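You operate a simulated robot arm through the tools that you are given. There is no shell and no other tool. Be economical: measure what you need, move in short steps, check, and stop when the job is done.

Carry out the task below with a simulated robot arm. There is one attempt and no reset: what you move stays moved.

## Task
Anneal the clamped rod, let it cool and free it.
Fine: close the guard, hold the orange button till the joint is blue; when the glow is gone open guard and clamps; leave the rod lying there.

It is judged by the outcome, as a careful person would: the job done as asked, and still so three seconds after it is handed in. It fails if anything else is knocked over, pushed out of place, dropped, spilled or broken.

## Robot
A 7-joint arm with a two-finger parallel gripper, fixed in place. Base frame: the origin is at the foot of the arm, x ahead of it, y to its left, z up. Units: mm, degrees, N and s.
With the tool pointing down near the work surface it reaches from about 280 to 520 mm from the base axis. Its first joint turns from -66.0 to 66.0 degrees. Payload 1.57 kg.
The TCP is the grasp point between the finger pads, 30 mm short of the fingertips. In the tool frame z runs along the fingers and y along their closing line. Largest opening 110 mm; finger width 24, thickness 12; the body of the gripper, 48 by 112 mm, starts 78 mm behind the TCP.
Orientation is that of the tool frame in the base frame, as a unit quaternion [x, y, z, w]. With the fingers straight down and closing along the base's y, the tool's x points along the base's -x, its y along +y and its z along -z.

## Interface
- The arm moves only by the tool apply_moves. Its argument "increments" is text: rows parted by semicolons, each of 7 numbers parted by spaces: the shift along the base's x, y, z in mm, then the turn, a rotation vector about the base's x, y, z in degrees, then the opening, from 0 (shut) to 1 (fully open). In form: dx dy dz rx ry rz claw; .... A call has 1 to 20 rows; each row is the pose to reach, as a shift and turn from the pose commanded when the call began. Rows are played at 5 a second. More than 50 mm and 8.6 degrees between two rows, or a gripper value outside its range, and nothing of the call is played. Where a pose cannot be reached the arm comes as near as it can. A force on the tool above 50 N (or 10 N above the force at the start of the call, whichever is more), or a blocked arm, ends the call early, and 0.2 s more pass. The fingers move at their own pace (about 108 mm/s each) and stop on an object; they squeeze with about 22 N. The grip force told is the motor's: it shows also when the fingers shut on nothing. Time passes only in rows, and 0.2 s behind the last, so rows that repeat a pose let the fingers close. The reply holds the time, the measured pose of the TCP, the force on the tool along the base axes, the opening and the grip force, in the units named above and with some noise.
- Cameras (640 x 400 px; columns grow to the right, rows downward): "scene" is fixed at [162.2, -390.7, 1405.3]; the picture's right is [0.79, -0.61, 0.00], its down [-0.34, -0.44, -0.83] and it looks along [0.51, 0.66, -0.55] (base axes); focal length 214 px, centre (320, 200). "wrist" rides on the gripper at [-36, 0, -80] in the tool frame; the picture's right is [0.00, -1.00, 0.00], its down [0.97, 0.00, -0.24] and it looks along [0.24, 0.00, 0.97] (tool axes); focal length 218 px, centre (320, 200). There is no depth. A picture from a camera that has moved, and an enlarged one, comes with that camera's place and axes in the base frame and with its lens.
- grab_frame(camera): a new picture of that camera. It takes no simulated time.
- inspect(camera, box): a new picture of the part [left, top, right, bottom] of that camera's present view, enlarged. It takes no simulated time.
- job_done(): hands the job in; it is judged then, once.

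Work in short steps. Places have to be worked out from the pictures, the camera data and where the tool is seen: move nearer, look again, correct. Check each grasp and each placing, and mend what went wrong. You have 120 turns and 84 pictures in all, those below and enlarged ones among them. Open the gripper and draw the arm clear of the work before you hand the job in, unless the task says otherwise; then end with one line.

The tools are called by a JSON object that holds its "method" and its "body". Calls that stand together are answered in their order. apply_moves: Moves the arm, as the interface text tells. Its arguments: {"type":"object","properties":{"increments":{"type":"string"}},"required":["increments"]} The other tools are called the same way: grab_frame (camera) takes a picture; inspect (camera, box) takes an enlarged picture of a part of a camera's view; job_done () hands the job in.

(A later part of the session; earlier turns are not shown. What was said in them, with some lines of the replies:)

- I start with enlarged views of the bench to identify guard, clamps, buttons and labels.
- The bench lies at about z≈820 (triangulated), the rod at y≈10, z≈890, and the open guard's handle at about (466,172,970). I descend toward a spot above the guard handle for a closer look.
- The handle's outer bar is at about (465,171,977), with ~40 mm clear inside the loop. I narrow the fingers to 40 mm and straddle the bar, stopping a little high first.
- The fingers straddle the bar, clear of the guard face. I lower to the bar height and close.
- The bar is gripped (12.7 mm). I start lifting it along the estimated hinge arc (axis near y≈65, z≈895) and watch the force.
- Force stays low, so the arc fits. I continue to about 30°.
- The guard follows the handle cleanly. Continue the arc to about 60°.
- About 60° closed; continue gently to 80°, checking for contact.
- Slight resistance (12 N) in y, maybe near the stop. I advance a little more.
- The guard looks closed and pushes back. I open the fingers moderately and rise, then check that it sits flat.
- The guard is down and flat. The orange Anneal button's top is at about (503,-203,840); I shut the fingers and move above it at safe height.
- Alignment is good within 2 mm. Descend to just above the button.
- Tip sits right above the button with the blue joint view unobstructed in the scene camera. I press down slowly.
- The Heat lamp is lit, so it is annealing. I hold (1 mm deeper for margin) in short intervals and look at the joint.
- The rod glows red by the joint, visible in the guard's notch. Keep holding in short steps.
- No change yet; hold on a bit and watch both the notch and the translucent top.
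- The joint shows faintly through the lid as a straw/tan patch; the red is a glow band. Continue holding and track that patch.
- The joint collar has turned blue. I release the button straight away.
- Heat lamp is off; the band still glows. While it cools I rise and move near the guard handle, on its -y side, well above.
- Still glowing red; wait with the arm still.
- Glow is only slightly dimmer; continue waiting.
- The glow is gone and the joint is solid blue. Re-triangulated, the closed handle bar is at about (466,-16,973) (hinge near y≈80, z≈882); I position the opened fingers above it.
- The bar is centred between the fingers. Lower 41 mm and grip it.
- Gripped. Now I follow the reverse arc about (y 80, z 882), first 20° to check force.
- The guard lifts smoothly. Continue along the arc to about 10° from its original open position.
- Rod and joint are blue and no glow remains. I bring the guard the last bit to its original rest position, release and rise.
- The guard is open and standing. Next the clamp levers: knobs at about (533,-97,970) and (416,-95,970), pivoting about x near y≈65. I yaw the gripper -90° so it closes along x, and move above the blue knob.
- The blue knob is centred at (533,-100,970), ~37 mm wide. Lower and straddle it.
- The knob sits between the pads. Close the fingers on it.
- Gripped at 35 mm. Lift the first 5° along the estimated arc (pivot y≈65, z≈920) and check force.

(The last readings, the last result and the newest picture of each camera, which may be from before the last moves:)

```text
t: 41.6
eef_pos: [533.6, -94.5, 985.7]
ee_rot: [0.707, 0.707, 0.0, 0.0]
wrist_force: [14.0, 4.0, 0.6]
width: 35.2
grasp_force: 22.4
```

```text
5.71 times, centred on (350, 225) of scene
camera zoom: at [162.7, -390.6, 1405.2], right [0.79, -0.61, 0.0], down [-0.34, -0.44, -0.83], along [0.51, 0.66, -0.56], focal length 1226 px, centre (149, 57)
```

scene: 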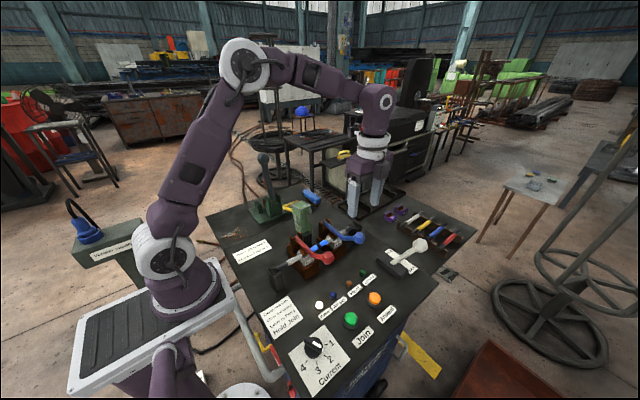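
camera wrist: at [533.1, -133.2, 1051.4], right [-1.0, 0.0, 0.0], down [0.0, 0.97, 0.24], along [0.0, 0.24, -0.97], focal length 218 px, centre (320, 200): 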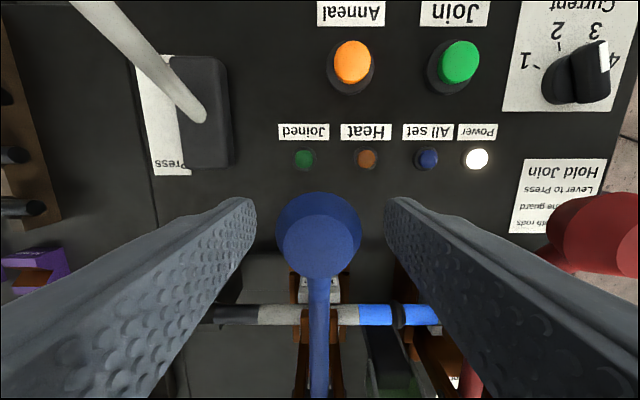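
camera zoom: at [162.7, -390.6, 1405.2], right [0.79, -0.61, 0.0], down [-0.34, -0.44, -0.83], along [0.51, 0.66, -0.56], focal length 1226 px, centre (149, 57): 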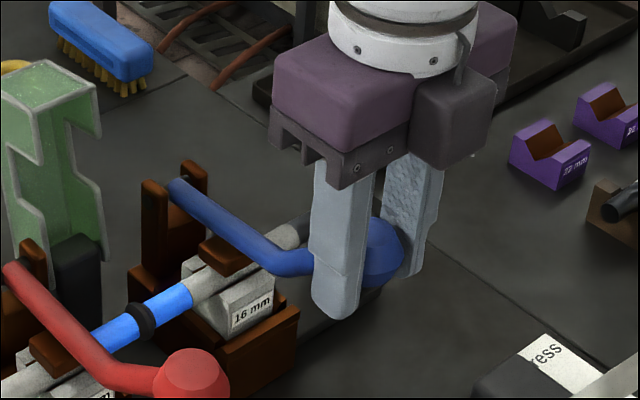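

The lever rises with the knob. Continue to 30°, with a 1.5 mm x shift to ease the side force.

{"method": "apply_moves", "body": {"increments": "0.7 3 6.8 0 0 0 0; 1.5 6.2 13.6 0 0 0 0; 1.5 9.8 20.2 0 0 0 0; 1.5 13.5 26.6 0 0 0 0; 1.5 17.7 33 0 0 0 0; 1.5 22 39 0 0 0 0; 1.5 31.5 50.5 0 0 0 0; 1.5 42 61.2 0 0 0 0"}}

{"method": "inspect", "body": {"camera": "scene", "box": [300, 170, 390, 260]}}

```text
t: 43.4
eef_pos: [533.3, -54.0, 1047.0]
ee_rot: [0.708, 0.706, -0.001, -0.001]
wrist_force: [-13.5, -6.5, -1.2]
width: 35.7
grasp_force: 22.1
```

```text
4.44 times, centred on (345, 215) of scene
camera zoom: at [161.8, -390.9, 1405.3], right [0.79, -0.61, 0.0], down [-0.34, -0.44, -0.83], along [0.51, 0.66, -0.55], focal length 953 px, centre (209, 133)
```

zoom: 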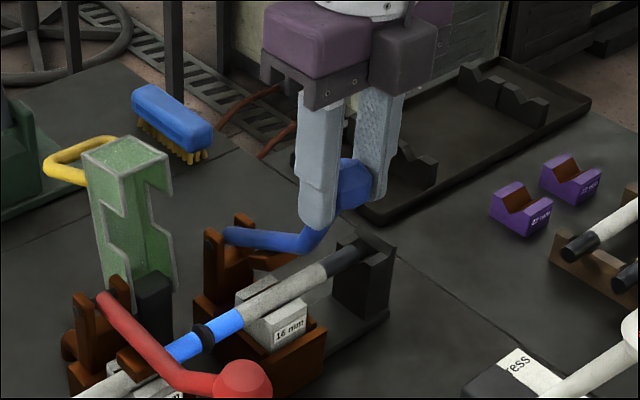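

Both the jaw and lever are lifting clear of the rod. Continue the arc to about 70°.

{"method": "apply_moves", "body": {"increments": "-0.7 11.3 9.7 0 0 0 0; -0.7 23.5 18.4 0 0 0 0; -0.7 36.4 26 0 0 0 0; -0.7 49.9 32.5 0 0 0 0; -0.7 63.9 37.7 0 0 0 0; -0.7 78.3 41.7 0 0 0 0; -0.7 93 44.5 0 0 0 0; -0.7 107.9 45.9 0 0 0 0"}}

{"method": "inspect", "body": {"camera": "scene", "box": [270, 150, 380, 260]}}

```text
t: 45.2
eef_pos: [534.1, 54.7, 1093.9]
ee_rot: [0.707, 0.707, -0.001, 0.0]
wrist_force: [-10.4, -4.0, 2.5]
width: 35.5
grasp_force: 21.4
```

```text
3.64 times, centred on (325, 205) of scene
camera zoom: at [161.8, -390.8, 1405.3], right [0.79, -0.61, 0.0], down [-0.34, -0.44, -0.83], along [0.51, 0.66, -0.55], focal length 780 px, centre (302, 182)
```

zoom: 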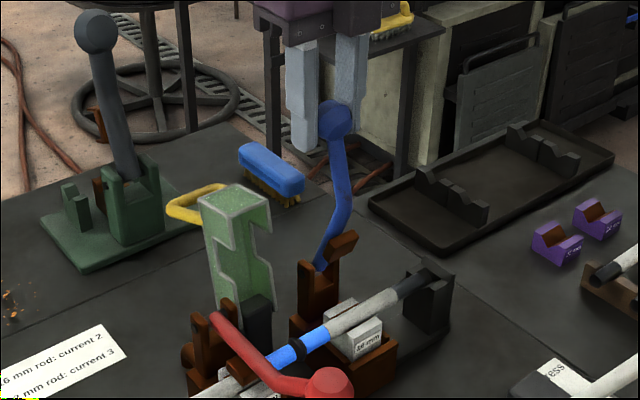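

Lever is about upright. Move on past vertical to rest against its stop, watching force.

{"method": "apply_moves", "body": {"increments": "-0.7 7.5 0 0 0 0 0; -0.7 15 0 0 0 0 0; -0.7 22.5 -0.3 0 0 0 0; -0.7 30 -1 0 0 0 0; -0.7 37 -2 0 0 0 0; -0.7 44.6 -3.5 0 0 0 0"}}

{"method": "inspect", "body": {"camera": "scene", "box": [270, 150, 380, 260]}}

```text
t: 46.6
eef_pos: [535.5, 98.7, 1089.5]
ee_rot: [0.707, 0.707, 0.001, 0.0]
wrist_force: [4.3, -2.5, 4.6]
width: 35.6
grasp_force: 21.9
```

```text
3.64 times, centred on (325, 205) of scene
camera zoom: at [162.2, -390.8, 1405.2], right [0.79, -0.61, 0.0], down [-0.34, -0.44, -0.83], along [0.51, 0.66, -0.55], focal length 780 px, centre (302, 182)
```

zoom: 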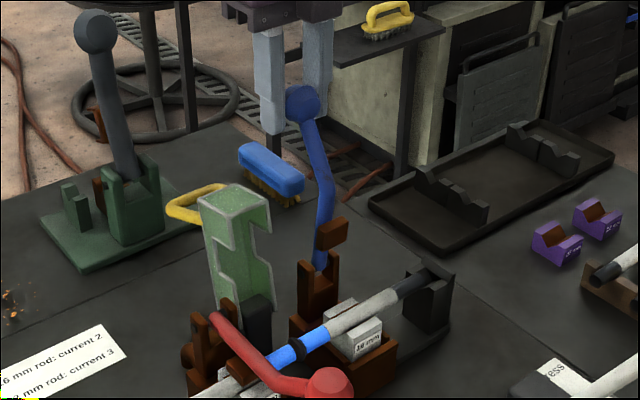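

No stop yet. Move another 10° gently.

{"method": "apply_moves", "body": {"increments": "0 7.3 -1.6 0 0 0 0; 0 14.5 -3.6 0 0 0 0; 0 21.6 -6 0 0 0 0; 0 28.6 -8.7 0 0 0 0"}}

```text
t: 47.6
eef_pos: [533.9, 127.9, 1079.9]
ee_rot: [0.708, 0.706, 0.001, 0.0]
wrist_force: [12.6, -0.9, 4.7]
width: 35.3
grasp_force: 21.8
```

Still free. A bit further to look for the stop.

{"method": "apply_moves", "body": {"increments": "0 6.8 -3 0 0 0 0; 0 13.6 -6.2 0 0 0 0; 0 20 -9.7 0 0 0 0; 0 26.6 -13.5 0 0 0 0"}}

{"method": "inspect", "body": {"camera": "scene", "box": [270, 150, 380, 260]}}

```text
t: 48.6
eef_pos: [533.6, 154.7, 1068.1]
ee_rot: [0.707, 0.707, 0.001, 0.002]
wrist_force: [15.7, 0.0, 3.9]
width: 35.4
grasp_force: 21.9
```

```text
3.64 times, centred on (325, 205) of scene
camera zoom: at [162.6, -390.7, 1405.2], right [0.79, -0.61, 0.0], down [-0.34, -0.44, -0.83], along [0.51, 0.66, -0.55], focal length 780 px, centre (302, 182)
```

zoom: 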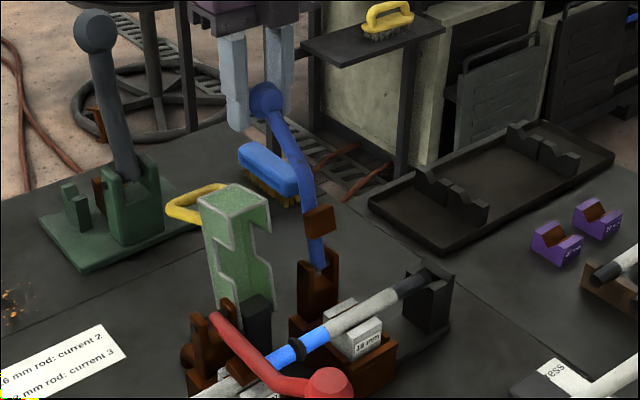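

Still no stop. Continue carefully up to 15° more.

{"method": "apply_moves", "body": {"increments": "0 6.3 -4.2 0 0 0 0; 0 12.4 -8.5 0 0 0 0; 0 18.3 -13.2 0 0 0 0; 0 23.9 -18 0 0 0 0; 0 29.4 -23.1 0 0 0 0; 0 34.6 -28.5 0 0 0 0"}}

{"method": "inspect", "body": {"camera": "scene", "box": [270, 150, 380, 260]}}

```text
t: 50.0
eef_pos: [532.8, 189.5, 1038.5]
ee_rot: [0.707, 0.707, 0.0, 0.0]
wrist_force: [-0.4, 0.7, -0.2]
width: 0.2
grasp_force: 21.4
```

```text
3.64 times, centred on (325, 205) of scene
camera zoom: at [162.2, -390.7, 1405.3], right [0.79, -0.61, 0.0], down [-0.34, -0.44, -0.83], along [0.51, 0.66, -0.55], focal length 780 px, centre (302, 182)
```

zoom: 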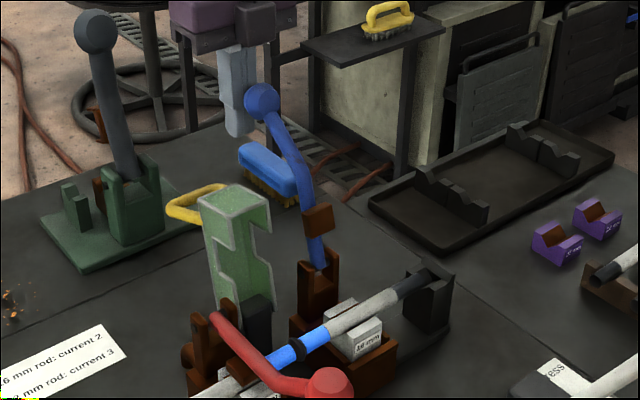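

The knob reached its stop and slid out of the grip; the blue lever stays open at rest. I rise and move over to the red knob at (415,-100).

{"method": "apply_moves", "body": {"increments": "0 5 45 0 0 0 0; 0 5 90 0 0 0 0; 0 5 125 0 0 0 0; -35 -20 125 0 0 0 0.6; -70 -55 125 0 0 0 0.6; -100 -95 125 0 0 0 0.6; -118 -140 125 0 0 0 0.6; -118 -185 125 0 0 0 0.6; -118 -230 115 0 0 0 0.6; -118 -270 95 0 0 0 0.6; -118 -290 62 0 0 0 0.6"}}

{"method": "grab_frame", "body": {"camera": "wrist"}}

{"method": "grab_frame", "body": {"camera": "scene"}}

```text
t: 52.4
eef_pos: [415.5, -102.0, 1101.2]
ee_rot: [0.707, 0.707, 0.0, 0.0]
wrist_force: [0.7, -0.5, -0.8]
width: 66.1
grasp_force: 0.1
```

```text
35 pictures are left
camera wrist: at [415.1, -136.9, 1181.4], right [-1.0, 0.0, 0.0], down [0.0, 0.97, 0.24], along [0.0, 0.24, -0.97], focal length 218 px, centre (320, 200)
```

wrist: 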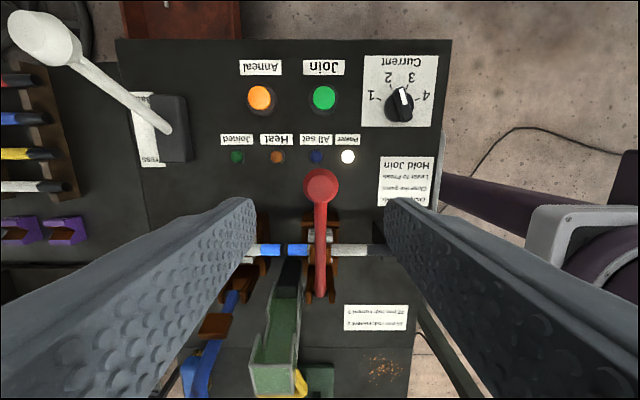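

```text
34 pictures are left
```

scene: 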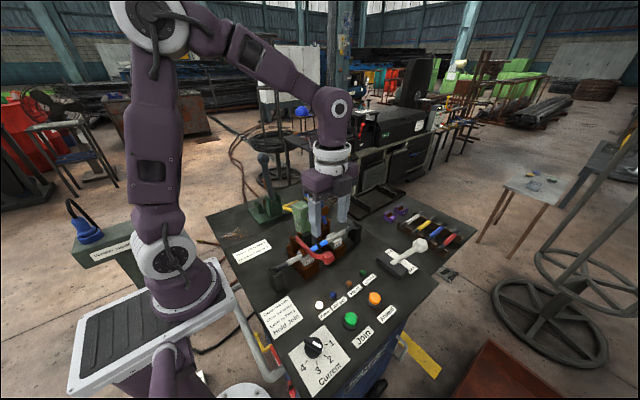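

The red knob is centred. Descend and close on it.

{"method": "apply_moves", "body": {"increments": "0 2 -40 0 0 0 0.6; 0 2 -80 0 0 0 0.6; 0 2 -110 0 0 0 0.6; 0 2 -129 0 0 0 0.6; 0 2 -129 0 0 0 0; 0 2 -129 0 0 0 0; 0 2 -129 0 0 0 0"}}

{"method": "inspect", "body": {"camera": "scene", "box": [280, 190, 380, 290]}}

```text
t: 54.0
eef_pos: [413.8, -100.0, 970.0]
ee_rot: [0.707, 0.707, 0.0, 0.0]
wrist_force: [-4.1, -1.1, 0.2]
width: 35.5
grasp_force: 22.0
```

```text
4.00 times, centred on (330, 240) of scene
camera zoom: at [162.1, -390.7, 1405.3], right [0.79, -0.61, 0.0], down [-0.34, -0.44, -0.83], along [0.51, 0.66, -0.55], focal length 858 px, centre (280, 40)
```

zoom: 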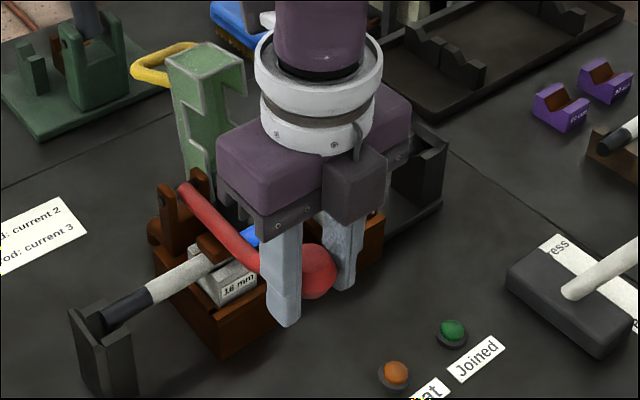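

Gripped. Lift along the same arc to 30°.

{"method": "apply_moves", "body": {"increments": "0 2.5 7 0 0 0 0; 0 5 14.1 0 0 0 0; 0 8 20.9 0 0 0 0; 0 11.2 27.7 0 0 0 0; 0 18.5 40.7 0 0 0 0; 0 27 53.1 0 0 0 0; 0 36.5 64.6 0 0 0 0; 0 47 75.3 0 0 0 0"}}

{"method": "inspect", "body": {"camera": "scene", "box": [270, 170, 370, 270]}}

```text
t: 55.8
eef_pos: [413.8, -53.1, 1048.0]
ee_rot: [0.707, 0.707, 0.0, 0.0]
wrist_force: [-5.3, -2.2, 0.8]
width: 35.7
grasp_force: 21.9
```

```text
4.00 times, centred on (320, 220) of scene
camera zoom: at [162.1, -390.7, 1405.3], right [0.79, -0.61, 0.0], down [-0.34, -0.44, -0.83], along [0.51, 0.66, -0.55], focal length 858 px, centre (320, 120)
```

zoom: 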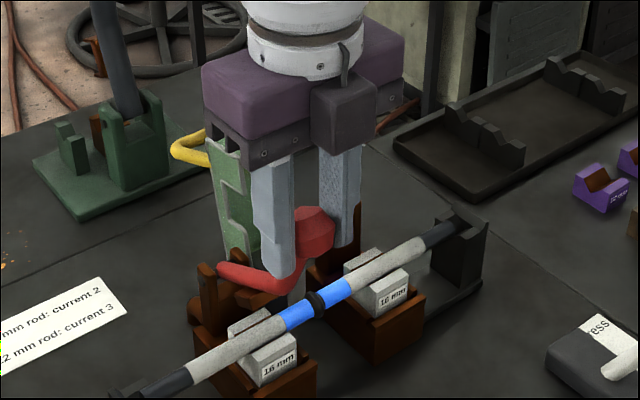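

Continue the arc to 85°.

{"method": "apply_moves", "body": {"increments": "0 11.3 9.7 0 0 0 0; 0 23.5 18.4 0 0 0 0; 0 36.4 26 0 0 0 0; 0 49.9 32.5 0 0 0 0; 0 63.9 37.7 0 0 0 0; 0 78.3 41.7 0 0 0 0; 0 93 44.5 0 0 0 0; 0 107.9 45.9 0 0 0 0; 0 122.9 46 0 0 0 0; 0 137.8 44.9 0 0 0 0; 0 152.5 42.4 0 0 0 0"}}

{"method": "inspect", "body": {"camera": "scene", "box": [260, 150, 370, 260]}}

```text
t: 58.2
eef_pos: [414.2, 99.2, 1089.8]
ee_rot: [0.707, 0.707, 0.001, 0.0]
wrist_force: [-14.0, -1.7, 3.7]
width: 35.7
grasp_force: 22.3
```

```text
3.64 times, centred on (315, 205) of scene
camera zoom: at [161.7, -390.8, 1405.3], right [0.79, -0.61, 0.0], down [-0.34, -0.44, -0.83], along [0.51, 0.66, -0.55], focal length 780 px, centre (338, 182)
```

zoom: 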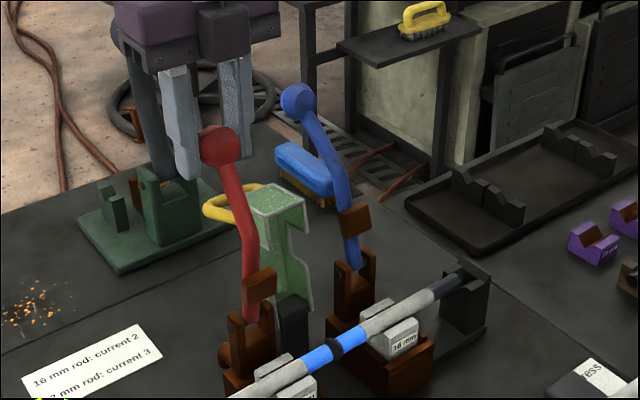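

Both jaws are off the rod. Bring red to just short of its stop (~104°), release, and rise.

{"method": "apply_moves", "body": {"increments": "0 7.3 -1.6 0 0 0 0; 0 14.5 -3.6 0 0 0 0; 0 21.6 -6 0 0 0 0; 0 28.6 -8.7 0 0 0 0; 0 35.5 -11.7 0 0 0 0; 0 42.2 -14.9 0 0 0 0; 0 52.6 -20.5 0 0 0 0; 0 52.6 -20.5 0 0 0 0.6; 0 52.6 -20.5 0 0 0 0.6; 0 52.6 -20.5 0 0 0 0.6; 0 52.6 20 0 0 0 0.6; 0 52.6 60 0 0 0 0.6; 0 52.6 100 0 0 0 0.6"}}

{"method": "inspect", "body": {"camera": "scene", "box": [250, 150, 370, 280]}}

```text
t: 61.0
eef_pos: [414.5, 152.0, 1190.1]
ee_rot: [0.708, 0.707, 0.001, 0.0]
wrist_force: [0.0, 0.2, 0.4]
width: 65.8
grasp_force: 0.1
```

```text
3.08 times, centred on (310, 215) of scene
camera zoom: at [162.2, -390.7, 1405.3], right [0.79, -0.61, 0.0], down [-0.34, -0.44, -0.83], along [0.51, 0.66, -0.55], focal length 660 px, centre (351, 154)
```

zoom: 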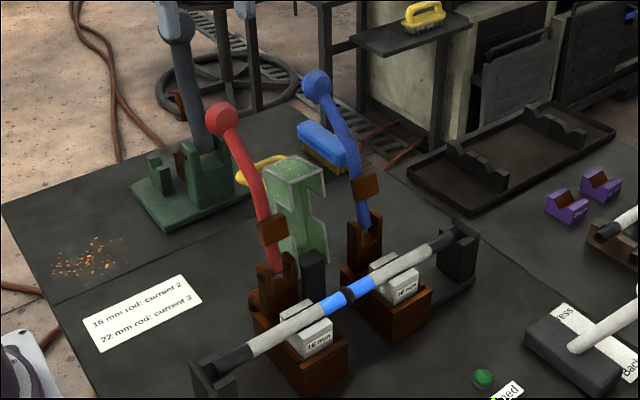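

Both clamps and the guard are open, with the rod lying in its supports. I rise a little more, wait, and check that everything stays.

{"method": "apply_moves", "body": {"increments": "0 0 40 0 0 0 1; 0 0 60 0 0 0 1; 0 0 60 0 0 0 1; 0 0 60 0 0 0 1; 0 0 60 0 0 0 1; 0 0 60 0 0 0 1; 0 0 60 0 0 0 1; 0 0 60 0 0 0 1; 0 0 60 0 0 0 1; 0 0 60 0 0 0 1"}}

{"method": "grab_frame", "body": {"camera": "scene"}}

{"method": "inspect", "body": {"camera": "scene", "box": [260, 180, 360, 280]}}

```text
t: 63.2
eef_pos: [415.1, 153.7, 1250.1]
ee_rot: [0.707, 0.707, 0.0, 0.0]
wrist_force: [0.5, 0.1, 0.8]
width: 110.1
grasp_force: 0.0
```

```text
29 pictures are left
```

scene: 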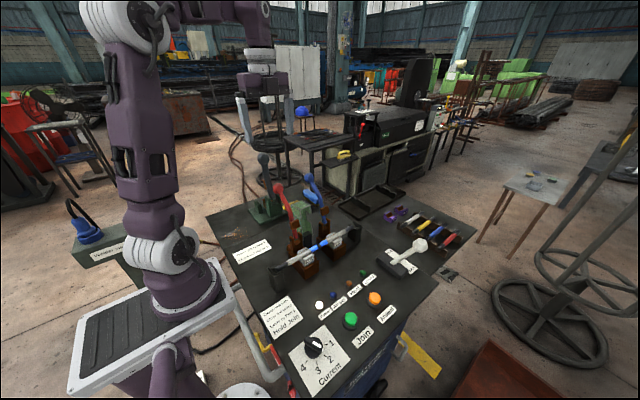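

```text
4.00 times, centred on (310, 230) of scene
camera zoom: at [162.2, -390.7, 1405.3], right [0.79, -0.61, 0.0], down [-0.34, -0.44, -0.83], along [0.51, 0.66, -0.55], focal length 858 px, centre (360, 80)
```

zoom: 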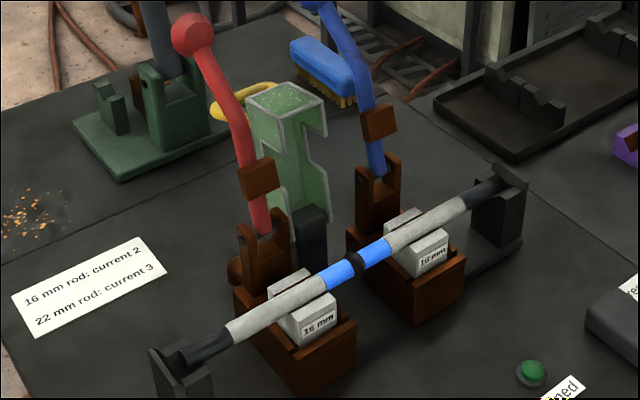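

Everything is stable: blue annealed joint, no glow, guard and both clamps open, rod lying in place and the arm clear. Handing in.

{"method": "job_done", "body": {}}

```text
The job is handed in.
```

The rod is annealed: I held the orange button until the joint turned blue and let the glow fade before opening the guard and both clamps, and the freed rod is still lying in its supports.
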